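You operate a simulated robot arm through the tools that you are given. There is no shell and no other tool. Be economical: measure what you need, move in short steps, check, and stop when the job is done.

You run a simulated robot arm. Do the job below in one go: nothing can be reset, and whatever is moved stays where it is left.

TASK
Swap the work lamp's flat grey battery for the blue one and light it.
Fine: switch off first; the flat battery goes on the battery board.
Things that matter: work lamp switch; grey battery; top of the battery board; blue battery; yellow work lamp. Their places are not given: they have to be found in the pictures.

It is judged by the outcome, as a careful person would: the job done as asked, and still so three seconds after it is handed in. It fails if anything else is knocked over, pushed out of place, dropped, spilled or broken.

THE ROBOT
A 7-joint arm with a two-finger parallel gripper, fixed in place. Base frame: the origin is at the foot of the arm, x ahead of it, y to its left, z up; the work surface is at about z = 0.86. Lengths are in m, angles in rad, forces in N, time in s.
With the tool pointing down near the work surface it reaches from about 0.22 to 0.74 m from the base axis. Its first joint turns from -2.897 to 2.897 rad. Payload 1.57 kg.
Tool frame: the origin (TCP) lies between the finger pads and is the grasp point; the fingertips stand 0.03 m ahead of it; z points along the fingers, y is the line along which they close. Largest opening 0.11 m; finger width 0.024, thickness 0.012; the body of the gripper, 0.048 by 0.112 m, starts 0.078 m behind the TCP.
Orientation is told as [roll, pitch, yaw] about the base's x, y, z axes, in that order, counted from this pose: with the fingers straight down and closing along the base's y, the tool's x points along the base's -x, its y along +y and its z along -z.

THE INTERFACE
- The arm moves only by the tool move_arm. Its arguments are lists of equal length, an entry for each row: "rotation": the turn, a rotation vector about the tool's x, y, z in rad, a list of three; "offset": the shift along the tool's x, y, z in m, a list of three; "gripper": the finger opening in m, from 0 to 0.11. In form: {"rotation": [[ax, ay, az], ...], "offset": [[tx, ty, tz], ...], "gripper": [gripper, ...]}. A call has 1 to 20 rows; each row shifts and turns the commanded pose from where the row before left it, along the tool's axes as they then stand. A row lasts 0.2 s, in which the tool goes at most 0.05 m and 0.15 rad; a call with a longer step from one row to the next is refused whole, and so is a gripper value outside its range. Where a pose cannot be reached the arm comes as near as it can. A force on the tool above 90 N (or 10 N above the force at the start of the call, whichever is more), or a blocked arm, ends the call early, and 0.2 s more pass. Each finger travels about 0.045 m/s and halts on what it meets, pressing with about 24 N; the grip force reading is that of the motor and also rises with nothing between the fingers. The clock runs only during rows and for 0.2 s after the last one: add rows that do not move to give the fingers time. The reply holds the time, the measured pose of the TCP, the force on the tool along the base axes, the opening and the grip force, in the units named above and with some noise.
- Cameras (640 x 400 px; columns grow to the right, rows downward): "scene" is fixed at [0.0483, -0.5002, 1.6176]; the picture's right is [0.83, -0.56, 0.00], its down [-0.25, -0.37, -0.89] and it looks along [0.50, 0.74, -0.45] (base axes); focal length 372 px, centre (320, 200). "wrist" rides on the gripper at [0.07, 0.016, -0.141] in the tool frame; the picture's right is [-0.23, 0.97, 0.00], its down [-0.85, -0.20, -0.48] and it looks along [-0.47, -0.11, 0.88] (tool axes); focal length 222 px, centre (320, 200).
- capture(camera): a new picture of that camera. The clock stands still meanwhile.
- raise_lower(by): slides the trunk up (or, below 0, down) by that many m; the arm rides with it, the base frame stays. It gives what a move gives, with no picture.
- locate(camera, pixels): for up to 12 pixels [column, row] of the newest picture of that camera ("zoom" is the newest enlarged one), the place [x, y, z] in the base frame of the surface seen there, good to about 0.002 m. The clock stands still meanwhile.
- zoom(camera, box): a new picture of the part [left, top, right, bottom] of that camera's present view, enlarged. The clock stands still meanwhile.
- finish_job(): hands the job in; it is judged then, once.

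Go step by step. Measure first, check grasps and placings, and put right what went wrong. The budget is 80 turns and 38 pictures, counting those below and the enlarged ones. Unless the task says otherwise, let go and move clear before handing in, and close with one line.

The tools are called after "Call:" as name(argument=value, ...) on one line, values as JSON. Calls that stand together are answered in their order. move_arm: Moves the arm, as the interface text tells. Its arguments: {"type":"object","properties":{"rotation":{"type":"array","items":{"type":"array","items":{"type":"number"}}},"offset":{"type":"array","items":{"type":"array","items":{"type":"number"}}},"gripper":{"type":"array","items":{"type":"number"}}},"required":["rotation","offset","gripper"]} The other tools are called the same way: raise_lower (by) slides the trunk up or down; capture (camera) takes a picture; locate (camera, pixels) gives the place of the surface under pixels of a picture; zoom (camera, box) takes an enlarged picture of a part of a camera's view; finish_job () hands the job in.

At the start:

```text
clock: 0.0
ee_pos: [0.4068, 0.2525, 1.3698]
tool_rot: [0.002, 0.0, -0.001]
wrist_force: [-0.5, 0.0, 0.3]
width: 0.1102
grasp_force: 0.0
trunk travel left (down, up): [-0.538, 0.052]
```

scene: 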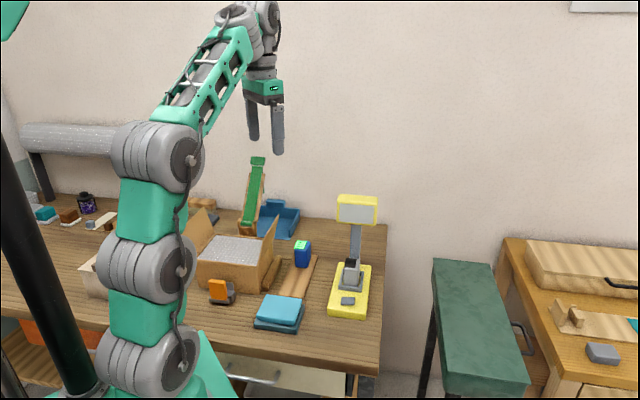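
wrist: 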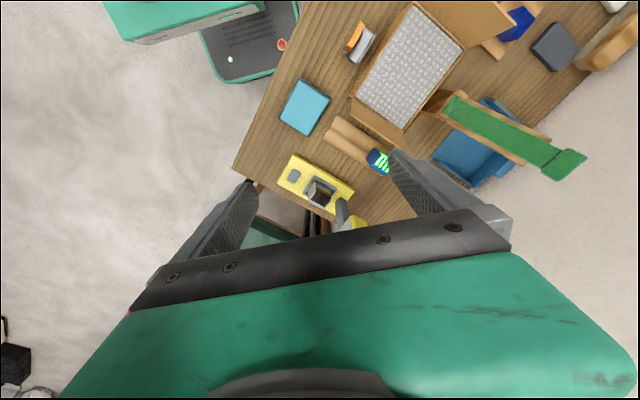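

The yellow lamp is at about (350,280) in the scene picture, and the blue battery stands on a wooden board at (303,254). I'll enlarge both areas.

Call:
zoom(camera="scene", box=[240, 180, 400, 340])

Call:
zoom(camera="wrist", box=[260, 100, 420, 240])

```text
2.50 times, centred on (320, 260) of scene
```

zoom: 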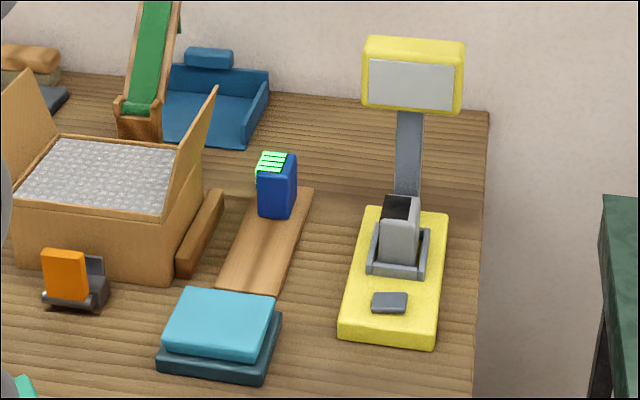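

```text
2.86 times, centred on (340, 170) of wrist
```

zoom: 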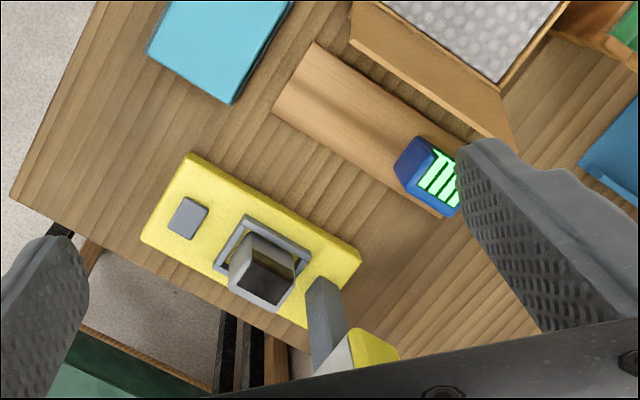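

The lamp has a grey switch pad in front, with the grey battery standing in a socket behind it. The blue battery stands on a wooden board. I'll measure all of these.

Call:
locate(camera="zoom", pixels=[[190, 156], [143, 236], [358, 256], [186, 198], [209, 207], [169, 226], [190, 237], [268, 275], [440, 175], [318, 45], [276, 112], [436, 212]])

Call:
locate(camera="scene", pixels=[[347.6, 300.8], [351, 260], [346, 272], [357, 272], [346, 260], [358, 262], [341, 286], [361, 286], [300, 244], [297, 262], [307, 262], [354, 240]])

Call:
zoom(camera="scene", box=[310, 240, 390, 320])

```text
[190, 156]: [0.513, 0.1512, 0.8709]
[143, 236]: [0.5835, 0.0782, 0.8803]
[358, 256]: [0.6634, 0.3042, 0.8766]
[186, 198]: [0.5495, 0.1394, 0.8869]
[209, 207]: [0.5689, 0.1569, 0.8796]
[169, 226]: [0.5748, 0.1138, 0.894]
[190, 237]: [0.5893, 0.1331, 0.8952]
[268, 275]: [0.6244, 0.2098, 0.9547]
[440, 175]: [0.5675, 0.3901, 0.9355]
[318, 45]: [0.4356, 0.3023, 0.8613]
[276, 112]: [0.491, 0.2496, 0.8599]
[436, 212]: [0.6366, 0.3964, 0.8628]
```

```text
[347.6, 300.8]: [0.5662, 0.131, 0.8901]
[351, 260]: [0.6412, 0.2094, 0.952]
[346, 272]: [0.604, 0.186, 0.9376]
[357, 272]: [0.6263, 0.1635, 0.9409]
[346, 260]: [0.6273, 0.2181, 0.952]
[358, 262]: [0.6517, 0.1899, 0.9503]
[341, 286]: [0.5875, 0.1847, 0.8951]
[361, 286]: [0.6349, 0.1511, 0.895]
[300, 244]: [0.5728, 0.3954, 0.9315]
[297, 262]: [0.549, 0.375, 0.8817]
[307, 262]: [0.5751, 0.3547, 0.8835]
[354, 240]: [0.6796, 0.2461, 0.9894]
```

```text
5.00 times, centred on (350, 280) of scene
```

zoom: 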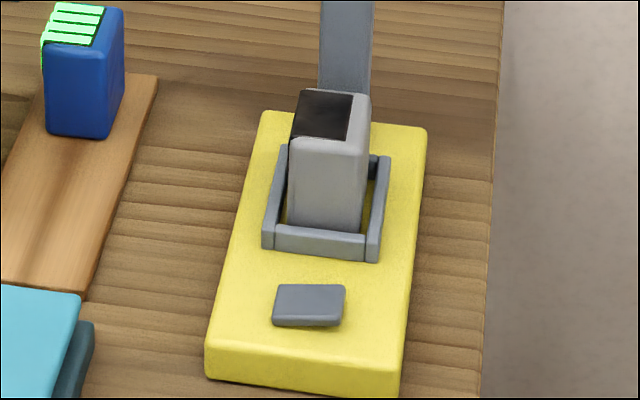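

Call:
locate(camera="zoom", pixels=[[280, 290], [340, 290], [277, 318], [335, 320], [310, 303], [300, 95], [362, 100], [296, 134], [358, 150], [292, 215], [358, 225], [320, 255]])

Call:
locate(camera="scene", pixels=[[340, 198], [376, 198], [340, 220], [374, 224], [357, 210], [298, 262], [355, 232], [355, 250], [308, 242], [296, 242], [304, 292], [282, 292]])

Call:
zoom(camera="scene", box=[280, 185, 390, 265])

```text
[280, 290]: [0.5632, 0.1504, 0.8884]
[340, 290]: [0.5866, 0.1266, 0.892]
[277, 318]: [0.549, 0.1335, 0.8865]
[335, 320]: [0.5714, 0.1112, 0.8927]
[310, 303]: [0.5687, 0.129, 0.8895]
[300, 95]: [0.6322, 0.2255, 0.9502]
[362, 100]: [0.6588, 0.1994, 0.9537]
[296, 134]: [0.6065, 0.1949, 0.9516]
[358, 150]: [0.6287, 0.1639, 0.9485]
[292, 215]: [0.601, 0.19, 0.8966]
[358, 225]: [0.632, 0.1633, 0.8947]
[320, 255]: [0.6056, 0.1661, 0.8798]
```

```text
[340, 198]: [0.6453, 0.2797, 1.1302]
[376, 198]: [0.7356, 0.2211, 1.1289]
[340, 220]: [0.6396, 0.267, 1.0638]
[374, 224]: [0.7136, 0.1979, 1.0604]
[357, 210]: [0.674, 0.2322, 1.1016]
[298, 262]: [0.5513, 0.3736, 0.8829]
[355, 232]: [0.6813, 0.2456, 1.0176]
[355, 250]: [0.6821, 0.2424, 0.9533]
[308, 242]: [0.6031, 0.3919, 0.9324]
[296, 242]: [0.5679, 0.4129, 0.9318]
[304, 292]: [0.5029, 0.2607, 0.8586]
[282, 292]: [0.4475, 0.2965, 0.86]
```

```text
5.00 times, centred on (335, 225) of scene
```

zoom: 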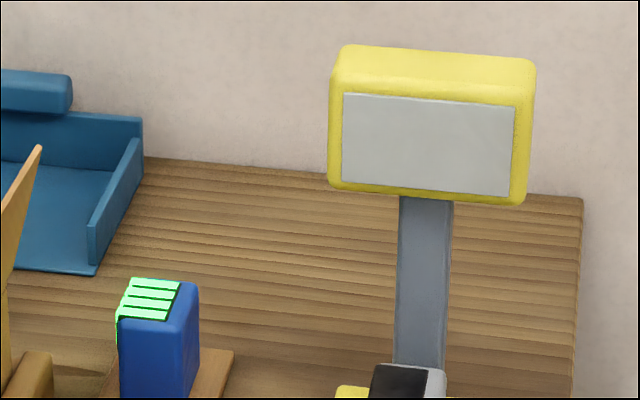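

The switch is a rocker with its right side (z≈0.892) higher than its left (0.887). The lamp's long axis runs at about 45°. I'll turn the tool by 45° and hover for a closer look.

Call:
move_arm(rotation=[[0, 0, -0.131], [0, 0, -0.131], [0, 0, -0.131], [0, 0, -0.131], [0, 0, -0.131], [0, 0, -0.131], [0, 0, 0], [0, 0, 0], [0, 0, 0], [0, 0, 0]], offset=[[0, 0, 0.035], [0, 0, 0.035], [0, 0, 0.035], [0, 0, 0.035], [0, 0, 0.035], [0, 0, 0.035], [-0.007, -0.026, 0], [-0.007, -0.026, 0], [-0.007, -0.026, 0], [-0.007, -0.026, 0]], gripper=[0.11, 0.11, 0.11, 0.11, 0.11, 0.11, 0.11, 0.11, 0.11, 0.11])

Call:
capture(camera="wrist")

```text
clock: 2.2
ee_pos: [0.4988, 0.1981, 1.1601]
tool_rot: [0.001, -0.002, 0.787]
wrist_force: [0.3, 1.1, -0.1]
width: 0.11
grasp_force: 0.1
trunk travel left (down, up): [-0.538, 0.052]
```

```text
31 pictures are left
```

wrist: 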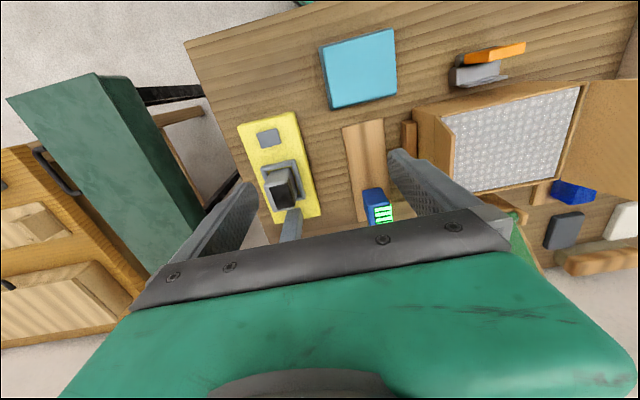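

Call:
zoom(camera="wrist", box=[235, 110, 335, 220])

Call:
zoom(camera="wrist", box=[330, 110, 450, 230])

```text
3.64 times, centred on (285, 165) of wrist
```

zoom: 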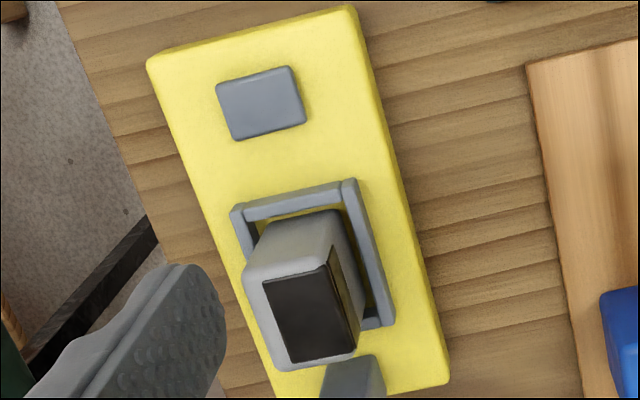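

```text
3.33 times, centred on (390, 170) of wrist
```

zoom: 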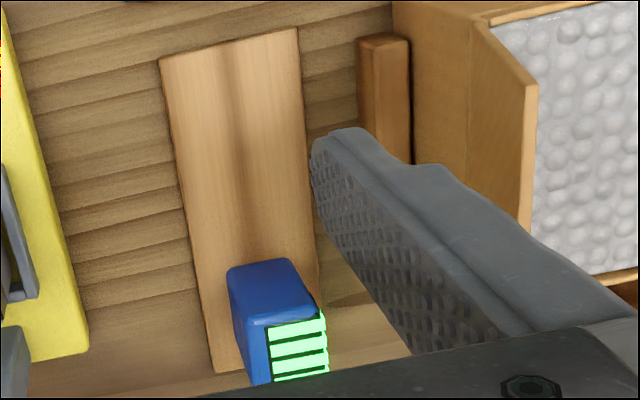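

Call:
locate(camera="zoom", pixels=[[163, 60], [296, 31], [240, 100], [360, 40], [408, 155], [405, 40], [388, 150], [532, 100], [232, 270], [296, 262], [270, 322], [215, 370]])

Call:
locate(camera="wrist", pixels=[[239, 125], [294, 112], [258, 134], [275, 130], [262, 147], [281, 142], [267, 139], [319, 214]])

Call:
locate(camera="scene", pixels=[[276, 222], [262, 270], [272, 280], [280, 255], [268, 288], [302, 248], [312, 246], [309, 262], [297, 250], [294, 286]])

```text
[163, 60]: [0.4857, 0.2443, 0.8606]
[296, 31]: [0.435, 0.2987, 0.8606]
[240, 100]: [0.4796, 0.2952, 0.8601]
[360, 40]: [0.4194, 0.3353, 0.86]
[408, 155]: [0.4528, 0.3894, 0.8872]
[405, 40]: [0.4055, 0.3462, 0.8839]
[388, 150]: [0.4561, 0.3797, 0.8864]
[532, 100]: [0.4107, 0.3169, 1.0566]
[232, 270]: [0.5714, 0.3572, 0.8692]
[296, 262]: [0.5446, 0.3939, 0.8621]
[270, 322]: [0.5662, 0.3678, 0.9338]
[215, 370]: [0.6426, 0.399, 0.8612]
```

```text
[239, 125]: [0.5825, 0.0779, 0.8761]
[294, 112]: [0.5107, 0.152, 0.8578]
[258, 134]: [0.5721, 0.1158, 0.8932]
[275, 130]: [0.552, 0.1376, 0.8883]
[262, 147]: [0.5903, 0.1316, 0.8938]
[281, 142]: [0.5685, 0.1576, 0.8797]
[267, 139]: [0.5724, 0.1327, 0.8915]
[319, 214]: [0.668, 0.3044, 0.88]
```

```text
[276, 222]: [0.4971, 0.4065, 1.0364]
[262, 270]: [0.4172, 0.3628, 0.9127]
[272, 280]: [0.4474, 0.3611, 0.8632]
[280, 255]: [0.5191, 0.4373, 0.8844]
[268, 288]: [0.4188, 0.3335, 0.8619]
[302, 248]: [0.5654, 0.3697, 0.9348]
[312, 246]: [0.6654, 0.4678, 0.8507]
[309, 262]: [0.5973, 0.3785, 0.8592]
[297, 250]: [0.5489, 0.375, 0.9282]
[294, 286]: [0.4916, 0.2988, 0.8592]
```

The rocker's centre is about (0.568, 0.130) and its right side stands up. I'll close the fingers and hover over the right side.

Call:
move_arm(rotation=[[0, 0, 0], [0, 0, 0], [0, 0, 0], [0, 0, 0], [0, 0, 0], [0, 0, 0], [0, 0, 0], [0, 0, 0], [0, 0, 0], [0, 0, 0]], offset=[[0, -0.038, 0], [0, -0.038, 0], [0, -0.038, 0], [0, 0, 0.04], [0, 0, 0.04], [0, 0, 0.04], [0, 0, 0.04], [0, 0, 0.04], [0, 0, 0.01], [0, 0, 0]], gripper=[0, 0, 0, 0, 0, 0, 0, 0, 0, 0])

Call:
zoom(camera="scene", box=[300, 220, 400, 320])

```text
clock: 4.4
ee_pos: [0.5809, 0.1192, 0.9509]
tool_rot: [0.0, -0.002, 0.786]
wrist_force: [-0.5, -1.2, -0.5]
width: 0.0003
grasp_force: 21.2
trunk travel left (down, up): [-0.538, 0.052]
```

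```text
4.00 times, centred on (350, 270) of scene
```

zoom: 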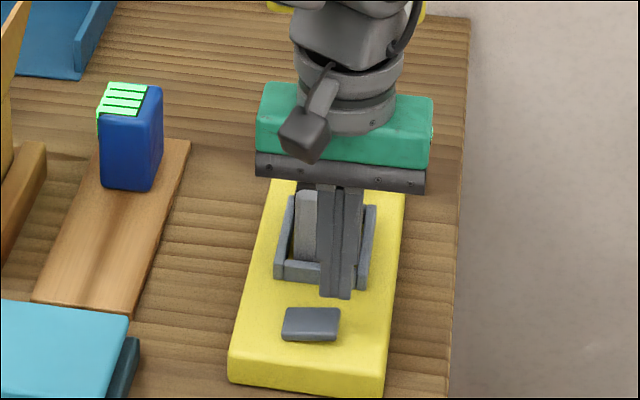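

The tips hang above the right half of the rocker. I'll press down gently in short steps and back off.

Call:
move_arm(rotation=[[0, 0, 0], [0, 0, 0], [0, 0, 0], [0, 0, 0], [0, 0, 0], [0, 0, 0], [0, 0, 0]], offset=[[0, 0, 0.01], [0, 0, 0.01], [0, 0, 0.004], [0, 0, 0.004], [0, 0, 0.003], [0, 0, 0.003], [0, 0, 0]], gripper=[0, 0, 0, 0, 0, 0, 0])

```text
clock: 6.0
ee_pos: [0.5818, 0.118, 0.9192]
tool_rot: [-0.004, -0.008, 0.787]
wrist_force: [-2.7, -3.3, 27.2]
width: 0.0
grasp_force: 21.3
trunk travel left (down, up): [-0.538, 0.052]
```

It met about 27 N with the tip at z≈0.889. I'll retreat upward and check the rocker.

Call:
move_arm(rotation=[[0, 0, 0], [0, 0, 0], [0, 0, 0], [0, 0, 0]], offset=[[0, 0, -0.02], [0, 0, -0.04], [0, 0, -0.04], [0, 0, 0]], gripper=[0, 0, 0, 0])

Call:
zoom(camera="scene", box=[310, 240, 390, 320])

Call:
locate(camera="zoom", pixels=[[280, 290], [340, 290], [277, 318], [335, 320], [310, 303]])

```text
clock: 7.0
ee_pos: [0.5809, 0.1196, 1.0161]
tool_rot: [0.0, 0.0, 0.788]
wrist_force: [-0.6, 0.1, -0.2]
width: 0.0002
grasp_force: 21.8
trunk travel left (down, up): [-0.538, 0.052]
```

```text
5.00 times, centred on (350, 280) of scene
```

zoom: 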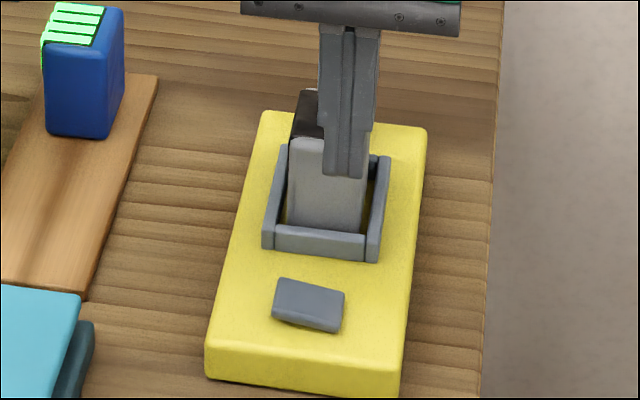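

```text
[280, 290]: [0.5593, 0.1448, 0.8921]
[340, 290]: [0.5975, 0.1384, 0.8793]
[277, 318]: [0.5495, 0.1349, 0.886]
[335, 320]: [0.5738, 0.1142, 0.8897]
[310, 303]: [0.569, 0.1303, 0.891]
```

The rocker flipped: its left side is now up and the right side down, so I take it as off. Next I'll open partly, tilt the hand back away from the lamp head and hover over the grey battery at about (0.631, 0.196).

Call:
move_arm(rotation=[[0, -0.125, 0], [0, -0.125, 0], [0, 0, 0], [0, 0, 0], [0, 0, 0], [0, 0, 0], [0, 0, 0]], offset=[[0, 0, 0], [0, 0, 0], [0, 0, 0], [-0.0284, 0.0062, 0.0073], [-0.0284, 0.0062, 0.0073], [-0.0284, 0.0062, 0.0073], [0, 0, 0]], gripper=[0.075, 0.075, 0.075, 0.075, 0.075, 0.075, 0.075])

Call:
capture(camera="wrist")

Call:
zoom(camera="scene", box=[290, 170, 410, 310])

```text
clock: 8.6
ee_pos: [0.6295, 0.1943, 1.0155]
tool_rot: [-0.001, -0.253, 0.788]
wrist_force: [-0.3, 0.7, -0.8]
width: 0.0751
grasp_force: 0.0
trunk travel left (down, up): [-0.538, 0.052]
```

```text
26 pictures are left
```

wrist: 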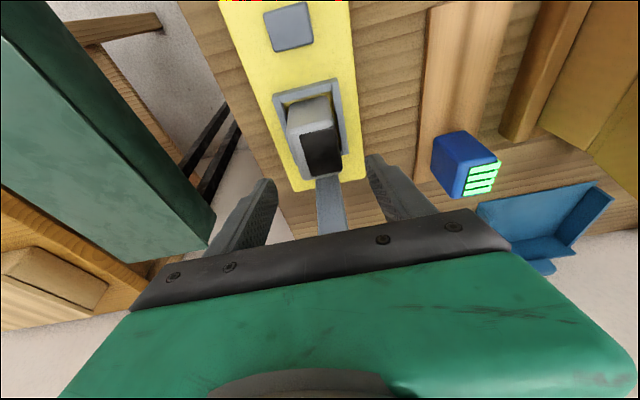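

```text
2.86 times, centred on (350, 240) of scene
```

zoom: 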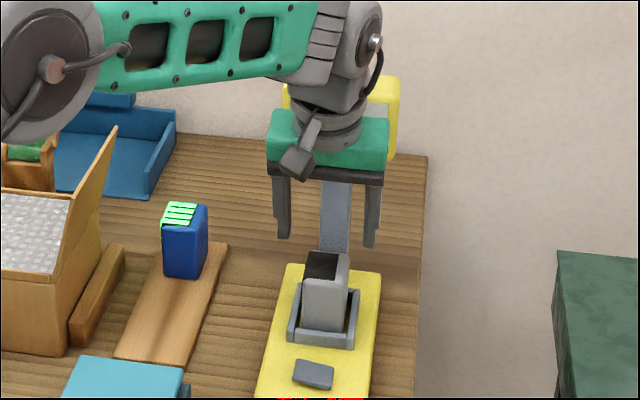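

The fingers straddle the grey battery and the hand clears the lamp head. I'll measure the battery's top outline and the socket walls from here.

Call:
zoom(camera="wrist", box=[260, 70, 370, 190])

```text
3.33 times, centred on (315, 130) of wrist
```

zoom: 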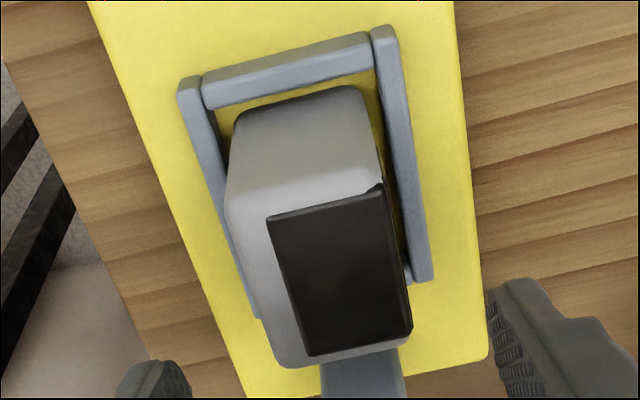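

Call:
locate(camera="zoom", pixels=[[232, 205], [376, 180], [282, 358], [408, 330], [320, 270], [236, 115], [355, 92], [285, 90], [290, 75], [376, 75], [398, 75], [195, 110]])

```text
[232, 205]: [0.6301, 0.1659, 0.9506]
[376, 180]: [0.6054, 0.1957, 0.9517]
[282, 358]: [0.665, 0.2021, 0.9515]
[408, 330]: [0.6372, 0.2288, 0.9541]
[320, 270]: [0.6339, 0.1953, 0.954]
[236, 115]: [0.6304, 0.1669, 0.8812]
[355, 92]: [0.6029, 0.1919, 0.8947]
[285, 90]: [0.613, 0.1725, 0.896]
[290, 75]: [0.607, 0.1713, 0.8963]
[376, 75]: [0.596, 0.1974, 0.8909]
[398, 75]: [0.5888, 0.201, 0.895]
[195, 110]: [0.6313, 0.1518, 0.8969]
```

The battery's top is about 0.040 by 0.048, centred at (0.634, 0.198), and the tool is well aligned with it. I'll go down and grip.

Call:
move_arm(rotation=[[0, 0, 0], [0, 0, 0], [0, 0, 0], [0, 0, 0], [0, 0, 0], [0, 0, 0], [0, 0, 0], [0, 0, 0], [0, 0, 0], [0, 0, 0], [0, 0, 0]], offset=[[0.0034, 0, 0.0164], [0.0034, 0, 0.0164], [0.0034, 0, 0.0164], [0.0034, 0, 0.0164], [0.0034, 0, 0.0164], [0, 0, 0], [0, 0, 0], [0, 0, 0], [0, 0, 0], [0, 0, 0], [0, 0, 0]], gripper=[0.075, 0.075, 0.075, 0.075, 0.075, 0.075, 0.035, 0.035, 0.035, 0.035, 0.035])

```text
clock: 11.0
ee_pos: [0.6328, 0.1972, 0.9324]
tool_rot: [-0.001, -0.25, 0.786]
wrist_force: [0.8, -1.1, -0.1]
width: 0.0438
grasp_force: 23.8
trunk travel left (down, up): [-0.538, 0.052]
```

It is gripped at width 0.044. I'll lift straight out and check.

Call:
move_arm(rotation=[[0, 0, 0], [0, 0, 0], [0, 0, 0], [0, 0, 0], [0, 0, 0], [0, 0, 0]], offset=[[-0.0025, 0, -0.0097], [-0.0025, 0, -0.0097], [-0.0025, 0, -0.0097], [-0.0025, 0, -0.0097], [-0.0025, 0, -0.0097], [0, 0, 0]], gripper=[0.035, 0.035, 0.035, 0.035, 0.035, 0.035])

Call:
zoom(camera="scene", box=[290, 170, 410, 310])

```text
clock: 12.4
ee_pos: [0.6328, 0.1968, 0.9823]
tool_rot: [-0.001, -0.251, 0.787]
wrist_force: [0.2, -0.3, -3.1]
width: 0.0438
grasp_force: 24.2
trunk travel left (down, up): [-0.538, 0.052]
```

```text
2.86 times, centred on (350, 240) of scene
```

zoom: 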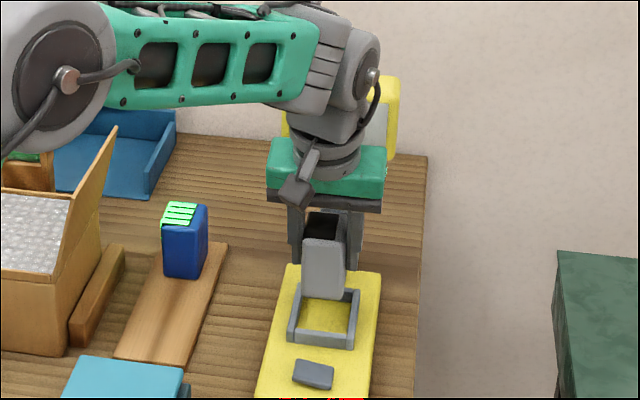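

The grey battery is out of the socket. I'll measure the socket and the battery's bottom edge.

Call:
locate(camera="zoom", pixels=[[306, 294], [340, 298], [304, 245], [342, 248], [325, 320], [300, 318], [344, 325], [298, 308], [350, 308], [310, 293], [354, 295], [325, 335]])

Call:
move_arm(rotation=[[0, 0, 0], [0, 0, 0], [0, 0, 0], [0, 0, 0], [0, 0, 0], [0, 0, 0]], offset=[[0.0023, 0.0333, -0.0006], [0.0023, 0.0333, -0.0006], [0.0023, 0.0333, -0.0006], [0.0023, 0.0333, -0.0006], [0.0023, 0.0333, -0.0006], [0, 0, 0]], gripper=[0.035, 0.035, 0.035, 0.035, 0.035, 0.035])

Call:
zoom(camera="scene", box=[230, 190, 370, 310])

Call:
capture(camera="wrist")

```text
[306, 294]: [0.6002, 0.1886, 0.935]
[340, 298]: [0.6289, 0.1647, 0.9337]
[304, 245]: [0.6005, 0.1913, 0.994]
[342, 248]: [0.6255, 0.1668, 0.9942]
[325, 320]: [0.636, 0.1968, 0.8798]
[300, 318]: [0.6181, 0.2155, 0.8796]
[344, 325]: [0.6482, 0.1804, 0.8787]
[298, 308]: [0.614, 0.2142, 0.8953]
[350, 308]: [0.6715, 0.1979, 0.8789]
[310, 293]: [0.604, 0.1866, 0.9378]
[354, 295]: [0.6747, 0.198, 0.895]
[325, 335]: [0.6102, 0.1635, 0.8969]
```

```text
clock: 13.8
ee_pos: [0.5063, 0.3068, 0.9832]
tool_rot: [0.0, -0.251, 0.786]
wrist_force: [0.5, 0.1, -2.9]
width: 0.0439
grasp_force: 24.2
trunk travel left (down, up): [-0.538, 0.052]
```

```text
3.33 times, centred on (300, 250) of scene
```

zoom: 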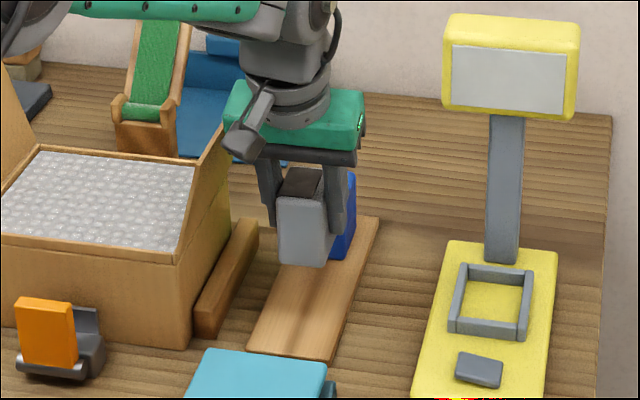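

```text
21 pictures are left
```

wrist: 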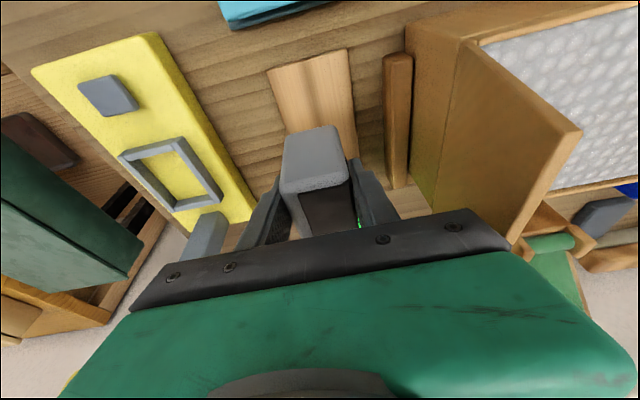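

The grey battery hangs over the free front part of the board, with its bottom at z≈0.930 and the board at 0.860. I'll lower it, with small last steps.

Call:
locate(camera="zoom", pixels=[[281, 262], [325, 264], [462, 272], [530, 280], [456, 326], [522, 334], [497, 300], [470, 318], [514, 325], [473, 284], [520, 290], [300, 300]])

Call:
move_arm(rotation=[[0, 0, 0], [0, 0, 0], [0, 0, 0], [0, 0, 0], [0, 0, 0], [0, 0, 0], [0, 0, 0], [0, 0, 0]], offset=[[0.0033, 0, 0.0128], [0.0033, 0, 0.0128], [0.0033, 0, 0.0128], [0.0033, 0, 0.0128], [0.0033, 0, 0.0128], [0.0005, 0, 0.0019], [0.0005, 0, 0.0015], [0, 0, 0]], gripper=[0.035, 0.035, 0.035, 0.035, 0.035, 0.035, 0.035, 0.035])

Call:
zoom(camera="scene", box=[230, 190, 370, 310])

```text
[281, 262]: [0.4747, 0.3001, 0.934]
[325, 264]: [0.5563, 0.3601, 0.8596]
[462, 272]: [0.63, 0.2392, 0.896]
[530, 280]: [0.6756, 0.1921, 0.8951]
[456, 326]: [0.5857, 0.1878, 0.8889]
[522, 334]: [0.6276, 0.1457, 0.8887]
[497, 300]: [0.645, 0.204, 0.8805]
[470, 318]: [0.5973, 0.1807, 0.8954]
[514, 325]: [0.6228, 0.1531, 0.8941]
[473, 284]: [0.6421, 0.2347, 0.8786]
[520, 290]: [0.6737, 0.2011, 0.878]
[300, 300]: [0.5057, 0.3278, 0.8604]
```

```text
clock: 15.6
ee_pos: [0.5072, 0.3069, 0.9136]
tool_rot: [0.0, -0.251, 0.788]
wrist_force: [-0.2, 0.6, -2.6]
width: 0.0439
grasp_force: 23.6
trunk travel left (down, up): [-0.538, 0.052]
```

```text
3.33 times, centred on (300, 250) of scene
```

zoom: 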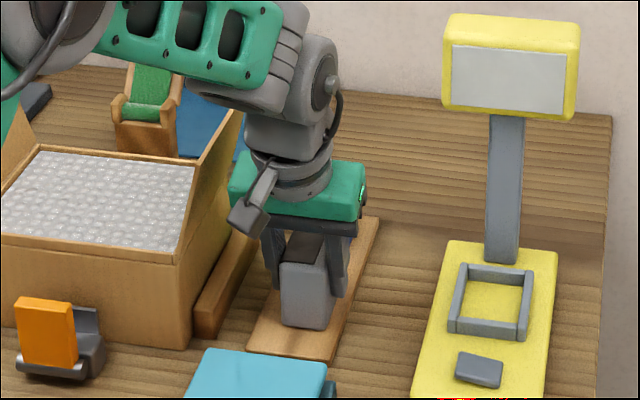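

It hangs just above the board, with the force still showing the battery's weight. I'll go down in 1 mm steps.

Call:
move_arm(rotation=[[0, 0, 0], [0, 0, 0], [0, 0, 0]], offset=[[0.0002, 0, 0.001], [0.0002, 0, 0.001], [0, 0, 0]], gripper=[0.035, 0.035, 0.035])

```text
clock: 16.4
ee_pos: [0.5069, 0.3068, 0.9114]
tool_rot: [0.001, -0.253, 0.787]
wrist_force: [-1.5, -1.7, 7.5]
width: 0.0437
grasp_force: 23.7
trunk travel left (down, up): [-0.538, 0.052]
```

Contact is made (force +7.5 N). I'll release and rise.

Call:
move_arm(rotation=[[0, 0, 0], [0, 0, 0], [0, 0, 0], [0, 0, 0], [0, 0, 0], [0, 0, 0], [0, 0, 0], [0, 0, 0]], offset=[[0, 0, 0], [0, 0, 0], [0, 0, 0], [-0.0025, 0, -0.0097], [-0.0062, 0, -0.0242], [-0.0062, 0, -0.0242], [-0.0074, 0, -0.029], [0, 0, 0]], gripper=[0.07, 0.07, 0.07, 0.07, 0.07, 0.07, 0.07, 0.07])

Call:
capture(camera="wrist")

Call:
zoom(camera="scene", box=[230, 190, 370, 310])

```text
clock: 18.2
ee_pos: [0.5063, 0.3054, 1.0023]
tool_rot: [0.0, -0.252, 0.787]
wrist_force: [0.2, 0.8, 0.2]
width: 0.0699
grasp_force: 0.1
trunk travel left (down, up): [-0.538, 0.052]
```

```text
19 pictures are left
```

wrist: 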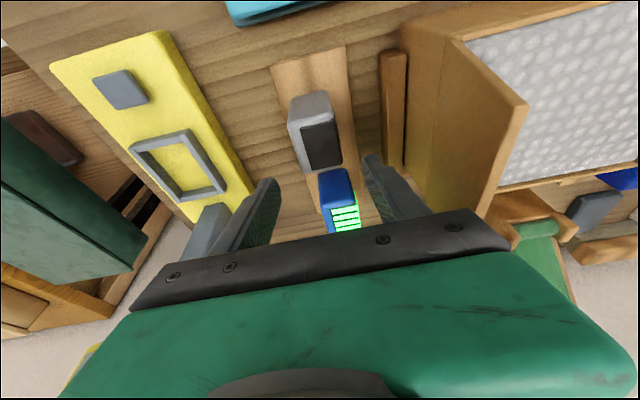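

```text
3.33 times, centred on (300, 250) of scene
```

zoom: 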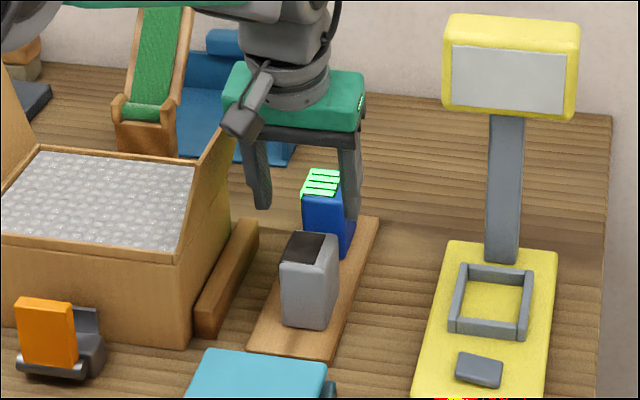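

The grey battery stands on the board. I'll measure the blue one's top from the wrist view.

Call:
zoom(camera="wrist", box=[280, 140, 400, 240])

```text
4.00 times, centred on (340, 190) of wrist
```

zoom: 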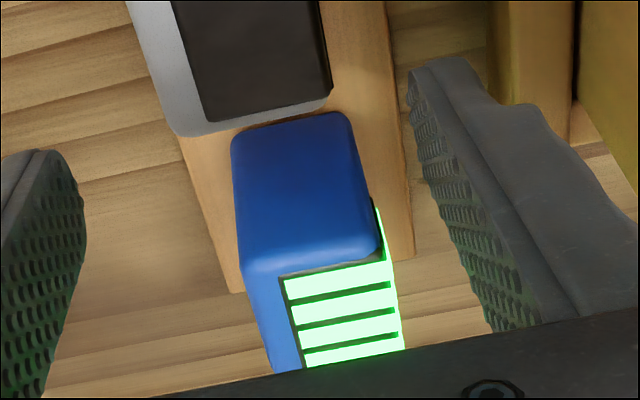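

Call:
locate(camera="zoom", pixels=[[245, 272], [375, 255], [274, 365], [402, 340], [238, 180], [352, 160], [240, 140], [345, 122], [200, 130], [325, 110], [195, 165], [395, 110]])

Call:
locate(camera="wrist", pixels=[[330, 212], [296, 143], [340, 165]])

```text
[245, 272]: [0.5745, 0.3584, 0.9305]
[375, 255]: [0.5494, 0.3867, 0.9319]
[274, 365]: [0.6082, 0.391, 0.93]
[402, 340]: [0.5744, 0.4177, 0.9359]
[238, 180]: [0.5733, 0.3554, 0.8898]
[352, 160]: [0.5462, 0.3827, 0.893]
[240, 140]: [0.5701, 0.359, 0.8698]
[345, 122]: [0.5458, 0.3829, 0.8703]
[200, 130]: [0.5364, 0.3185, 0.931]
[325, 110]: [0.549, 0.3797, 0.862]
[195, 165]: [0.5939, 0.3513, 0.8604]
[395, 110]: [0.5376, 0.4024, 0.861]
```

```text
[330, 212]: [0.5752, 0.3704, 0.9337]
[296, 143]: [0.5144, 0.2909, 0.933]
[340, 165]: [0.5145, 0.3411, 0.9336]
```

Blue's centre is at u≈0.133, v≈0.683, or about (0.577, 0.389). I'll move above it and check before descending.

Call:
move_arm(rotation=[[0, 0, 0], [0, 0, 0], [0, 0, 0], [0, 0, 0], [0, 0, 0]], offset=[[-0.0264, 0.0023, 0.0068], [-0.0264, 0.0023, 0.0068], [-0.0264, 0.0023, 0.0068], [-0.0264, 0.0023, 0.0068], [0, 0, 0]], gripper=[0.07, 0.07, 0.07, 0.07, 0.07])

Call:
zoom(camera="scene", box=[230, 170, 370, 290])

Call:
capture(camera="wrist")

```text
clock: 19.4
ee_pos: [0.5772, 0.3899, 1.001]
tool_rot: [0.0, -0.251, 0.788]
wrist_force: [0.6, 0.5, -1.0]
width: 0.0701
grasp_force: 0.1
trunk travel left (down, up): [-0.538, 0.052]
```

```text
3.33 times, centred on (300, 230) of scene
```

zoom: 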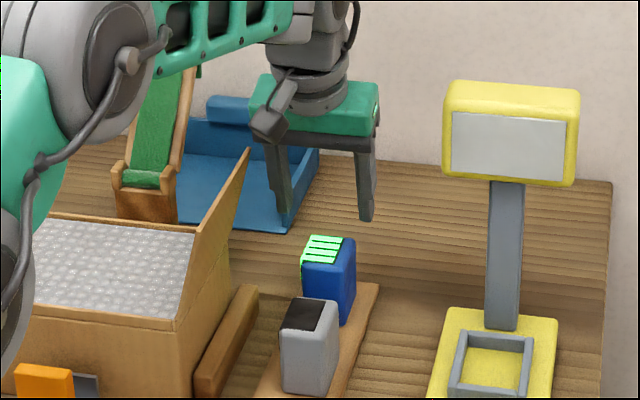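

```text
15 pictures are left
```

wrist: 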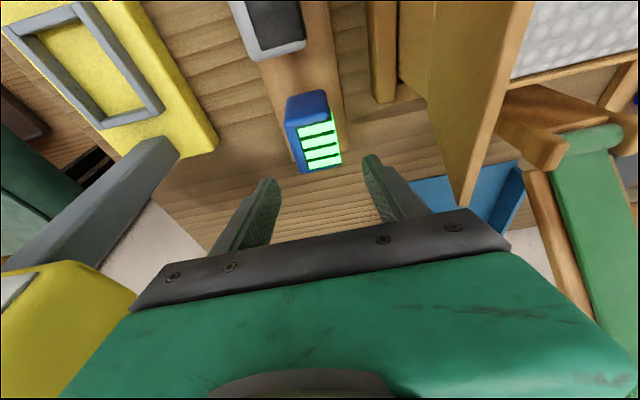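

The alignment matches the grey case: fingers either side of the blue battery, flap clear. I'll descend and grip.

Call:
move_arm(rotation=[[0, 0, 0], [0, 0, 0], [0, 0, 0], [0, 0, 0], [0, 0, 0], [0, 0, 0], [0, 0, 0], [0, 0, 0], [0, 0, 0], [0, 0, 0], [0, 0, 0], [0, 0, 0]], offset=[[0.0037, 0, 0.0144], [0.0037, 0, 0.0144], [0.0037, 0, 0.0144], [0.0037, 0, 0.0144], [0.0037, 0, 0.0144], [0.0037, 0, 0.0144], [0, 0, 0], [0, 0, 0], [0, 0, 0], [0, 0, 0], [0, 0, 0], [0, 0, 0]], gripper=[0.07, 0.07, 0.07, 0.07, 0.07, 0.07, 0.07, 0.035, 0.035, 0.035, 0.035, 0.035])

Call:
zoom(camera="scene", box=[230, 170, 370, 290])

```text
clock: 22.0
ee_pos: [0.5773, 0.3897, 0.911]
tool_rot: [0.0, -0.252, 0.789]
wrist_force: [0.8, -0.8, 0.2]
width: 0.0438
grasp_force: 24.0
trunk travel left (down, up): [-0.538, 0.052]
```

```text
3.33 times, centred on (300, 230) of scene
```

zoom: 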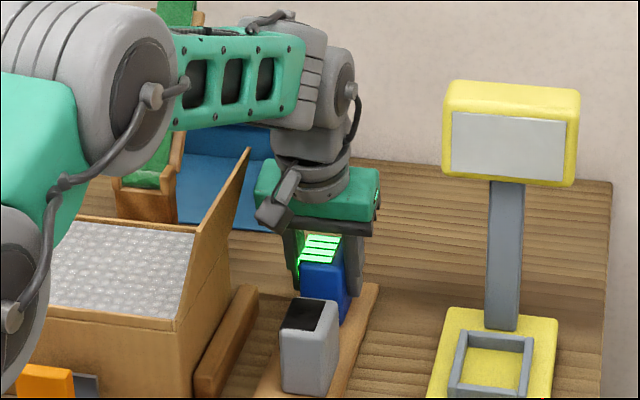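

The grip is firm (width 0.0438). I'll lift, back off over the grey battery with clearance, then move sideways to above the socket.

Call:
move_arm(rotation=[[0, 0, 0], [0, 0, 0], [0, 0, 0], [0, 0, 0], [0, 0, 0], [0, 0, 0], [0, 0, 0], [0, 0, 0], [0, 0, 0], [0, 0, 0], [0, 0, 0], [0, 0, 0], [0, 0, 0], [0, 0, 0], [0, 0, 0]], offset=[[-0.0054, 0, -0.0213], [-0.0054, 0, -0.0213], [-0.0054, 0, -0.0213], [-0.0054, 0, -0.0213], [-0.0054, 0, -0.0213], [0.0234, 0, -0.006], [0.0234, 0, -0.006], [0.0234, 0, -0.006], [0.0234, 0, -0.006], [0, -0.035, 0], [0, -0.035, 0], [0, -0.035, 0], [0, -0.035, 0], [0, -0.035, 0], [0, 0, 0]], gripper=[0.035, 0.035, 0.035, 0.035, 0.035, 0.035, 0.035, 0.035, 0.035, 0.035, 0.035, 0.035, 0.035, 0.035, 0.035])

Call:
zoom(camera="scene", box=[280, 170, 400, 310])

```text
clock: 25.2
ee_pos: [0.6318, 0.1991, 1.0211]
tool_rot: [-0.002, -0.249, 0.786]
wrist_force: [0.6, 0.3, -2.7]
width: 0.0435
grasp_force: 23.7
trunk travel left (down, up): [-0.538, 0.052]
```

```text
2.86 times, centred on (340, 240) of scene
```

zoom: 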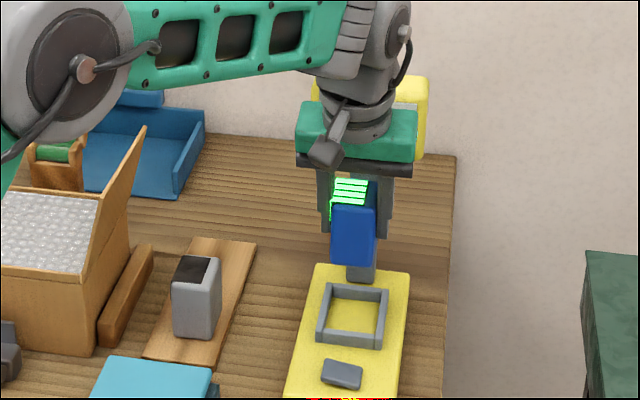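

Call:
locate(camera="zoom", pixels=[[335, 257], [371, 263], [336, 215], [373, 218], [327, 290], [383, 297], [322, 338], [378, 343], [335, 325], [368, 330], [328, 310], [377, 315]])

```text
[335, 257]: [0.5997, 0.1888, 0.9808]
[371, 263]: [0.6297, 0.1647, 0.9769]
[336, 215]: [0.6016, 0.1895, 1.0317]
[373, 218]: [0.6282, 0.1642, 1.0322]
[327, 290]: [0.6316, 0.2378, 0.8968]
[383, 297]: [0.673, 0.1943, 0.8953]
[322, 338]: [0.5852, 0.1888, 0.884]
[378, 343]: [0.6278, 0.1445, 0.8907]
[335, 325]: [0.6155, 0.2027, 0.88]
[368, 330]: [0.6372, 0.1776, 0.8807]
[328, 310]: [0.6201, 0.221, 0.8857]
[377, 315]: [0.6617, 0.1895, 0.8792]
```

The blue battery's front face sits where the grey one's was when it hung there (v≈0.560). I'll lower it into the socket.

Call:
move_arm(rotation=[[0, 0, 0], [0, 0, 0], [0, 0, 0], [0, 0, 0], [0, 0, 0], [0, 0, 0], [0, 0, 0], [0, 0, 0], [0, 0, 0]], offset=[[0.0035, -0.002, 0.0137], [0.0035, 0, 0.0137], [0.0035, 0, 0.0137], [0.0035, 0, 0.0137], [0.0035, 0, 0.0137], [0.0018, 0, 0.0068], [0.0009, 0, 0.0034], [0.0009, 0, 0.0034], [0, 0, 0]], gripper=[0.035, 0.035, 0.035, 0.035, 0.035, 0.035, 0.035, 0.035, 0.035])

Call:
zoom(camera="scene", box=[300, 220, 400, 320])

```text
clock: 27.2
ee_pos: [0.6335, 0.1965, 0.9357]
tool_rot: [0.001, -0.252, 0.788]
wrist_force: [-0.4, -0.8, -3.9]
width: 0.044
grasp_force: 24.1
trunk travel left (down, up): [-0.538, 0.052]
```

```text
4.00 times, centred on (350, 270) of scene
```

zoom: 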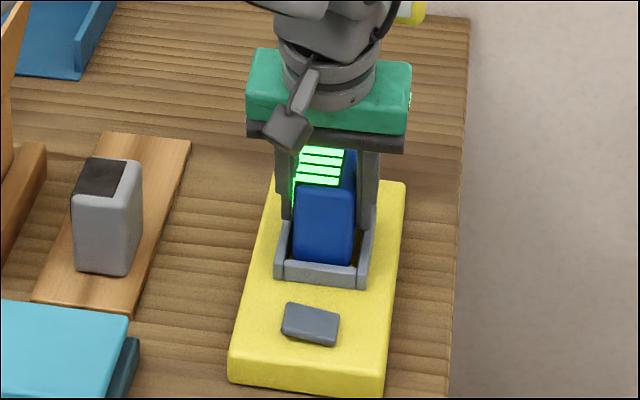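

The battery is inside the socket, about 3–4 mm above the floor. I'll go down in 1 mm steps until it touches.

Call:
move_arm(rotation=[[0, 0, 0], [0, 0, 0], [0, 0, 0], [0, 0, 0], [0, 0, 0]], offset=[[0.0003, 0, 0.001], [0.0003, 0, 0.001], [0.0003, 0, 0.001], [0.0003, 0, 0.001], [0, 0, 0]], gripper=[0.035, 0.035, 0.035, 0.035, 0.035])

```text
clock: 28.4
ee_pos: [0.6334, 0.1956, 0.9325]
tool_rot: [0.0, -0.252, 0.787]
wrist_force: [-1.0, -0.9, -3.2]
width: 0.0439
grasp_force: 23.8
trunk travel left (down, up): [-0.538, 0.052]
```

Call:
move_arm(rotation=[[0, 0, 0], [0, 0, 0], [0, 0, 0], [0, 0, 0]], offset=[[0.0003, 0, 0.001], [0.0003, 0, 0.001], [0, 0, 0], [0, 0, 0]], gripper=[0.035, 0.035, 0.035, 0.035])

```text
clock: 29.4
ee_pos: [0.6339, 0.1955, 0.9307]
tool_rot: [-0.001, -0.253, 0.786]
wrist_force: [-0.5, 0.0, 1.4]
width: 0.0437
grasp_force: 23.8
trunk travel left (down, up): [-0.538, 0.052]
```

Contact is starting: the force went from -3 to +1.4 N. I'll release, rise, and back away from the lamp head.

Call:
move_arm(rotation=[[0, 0, 0], [0, 0, 0], [0, 0, 0], [0, 0, 0], [0, 0, 0], [0, 0, 0], [0, 0, 0], [0, 0, 0], [0, 0, 0], [0, 0, 0], [0, 0, 0]], offset=[[0, 0, 0], [0, 0, 0], [0, 0, 0], [-0.0025, 0, -0.0097], [-0.0062, 0, -0.0242], [-0.0062, 0, -0.0242], [-0.0064, 0, -0.0252], [0.0291, 0, -0.0074], [0.0291, 0, -0.0074], [0.0291, 0, -0.0074], [0, 0, 0]], gripper=[0.07, 0.07, 0.07, 0.07, 0.07, 0.07, 0.07, 0.07, 0.07, 0.07, 0.07])

Call:
zoom(camera="scene", box=[280, 180, 400, 320])

```text
clock: 31.8
ee_pos: [0.5694, 0.1321, 1.0159]
tool_rot: [0.001, -0.252, 0.787]
wrist_force: [0.0, -0.4, -0.7]
width: 0.0699
grasp_force: 0.1
trunk travel left (down, up): [-0.538, 0.052]
```

```text
2.86 times, centred on (340, 250) of scene
```

zoom: 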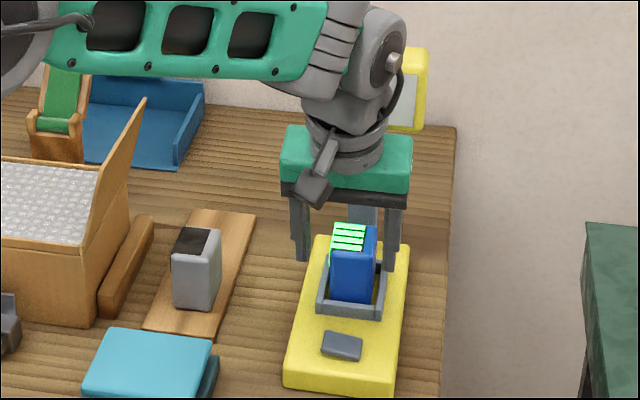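

The blue battery sits in the socket. I'll straighten the tool, close the fingers and hover over the raised left half of the switch.

Call:
move_arm(rotation=[[0, 0.125, 0], [0, 0.127, 0], [0, 0, 0], [0, 0, 0], [0, 0, 0], [0, 0, 0], [0, 0, 0]], offset=[[0, 0, 0], [0, 0, 0], [0.002, 0.018, 0], [0, 0, 0.022], [0, 0, 0.022], [0, 0, 0.021], [0, 0, 0]], gripper=[0, 0, 0, 0, 0, 0, 0])

Call:
zoom(camera="scene", box=[300, 220, 400, 320])

```text
clock: 33.4
ee_pos: [0.5552, 0.1443, 0.9503]
tool_rot: [0.0, 0.003, 0.787]
wrist_force: [0.5, 0.2, -0.4]
width: 0.0
grasp_force: 21.5
trunk travel left (down, up): [-0.538, 0.052]
```

```text
4.00 times, centred on (350, 270) of scene
```

zoom: 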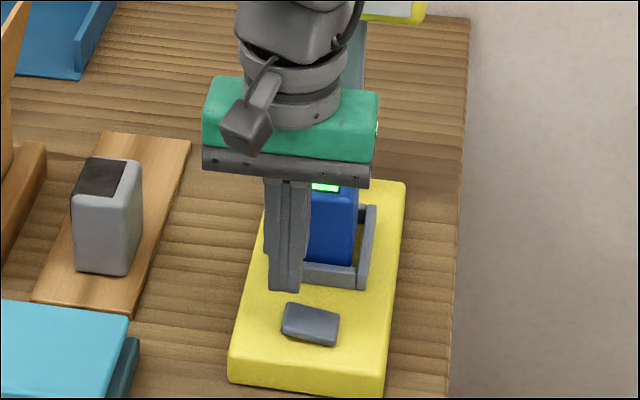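

The tips are above the left half. I'll press down and then retreat.

Call:
move_arm(rotation=[[0, 0, 0], [0, 0, 0], [0, 0, 0], [0, 0, 0], [0, 0, 0], [0, 0, 0], [0, 0, 0]], offset=[[0, 0, 0.01], [0, 0, 0.01], [0, 0, 0.004], [0, 0, 0.004], [0, 0, 0.003], [0, 0, 0.003], [0, 0, 0]], gripper=[0, 0, 0, 0, 0, 0, 0])

Call:
move_arm(rotation=[[0, 0, 0], [0, 0, 0], [0, 0, 0], [0, 0, 0], [0, 0, 0], [0, 0, 0]], offset=[[0, 0, -0.03], [0, 0, -0.04], [0, 0, -0.04], [0.04, 0, -0.03], [0.04, 0, -0.03], [0, 0, 0]], gripper=[0, 0, 0, 0, 0, 0])

Call:
capture(camera="scene")

```text
clock: 35.0
ee_pos: [0.5554, 0.1428, 0.9201]
tool_rot: [-0.002, -0.002, 0.786]
wrist_force: [-2.6, 0.2, 15.7]
width: 0.0001
grasp_force: 21.7
trunk travel left (down, up): [-0.538, 0.052]
```

```text
clock: 36.4
ee_pos: [0.4985, 0.087, 1.0879]
tool_rot: [0.0, 0.0, 0.787]
wrist_force: [-0.2, -0.4, -0.3]
width: 0.0001
grasp_force: 21.3
trunk travel left (down, up): [-0.538, 0.052]
```

```text
9 pictures are left
```

scene: 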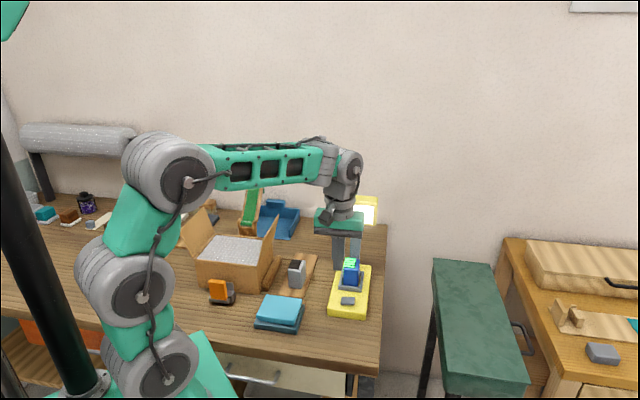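

The lamp panel at (366,210) now glows bright. I'll take one enlarged look to confirm.

Call:
zoom(camera="scene", box=[270, 180, 410, 320])

```text
2.86 times, centred on (340, 250) of scene
```

zoom: 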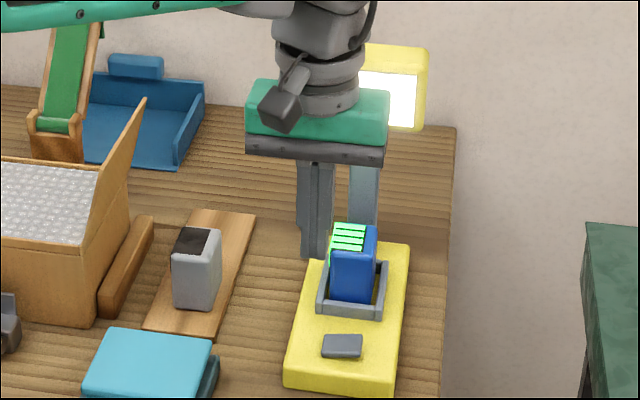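

The lamp is lit, the blue battery is seated in the socket, the grey one stands on the board, and the arm is clear, so I'm handing in.

Call:
finish_job()

```text
The job is handed in.
```

The work lamp was switched off, its flat grey battery was put on the battery board, and the blue battery went in. The lamp was switched back on and is lit.
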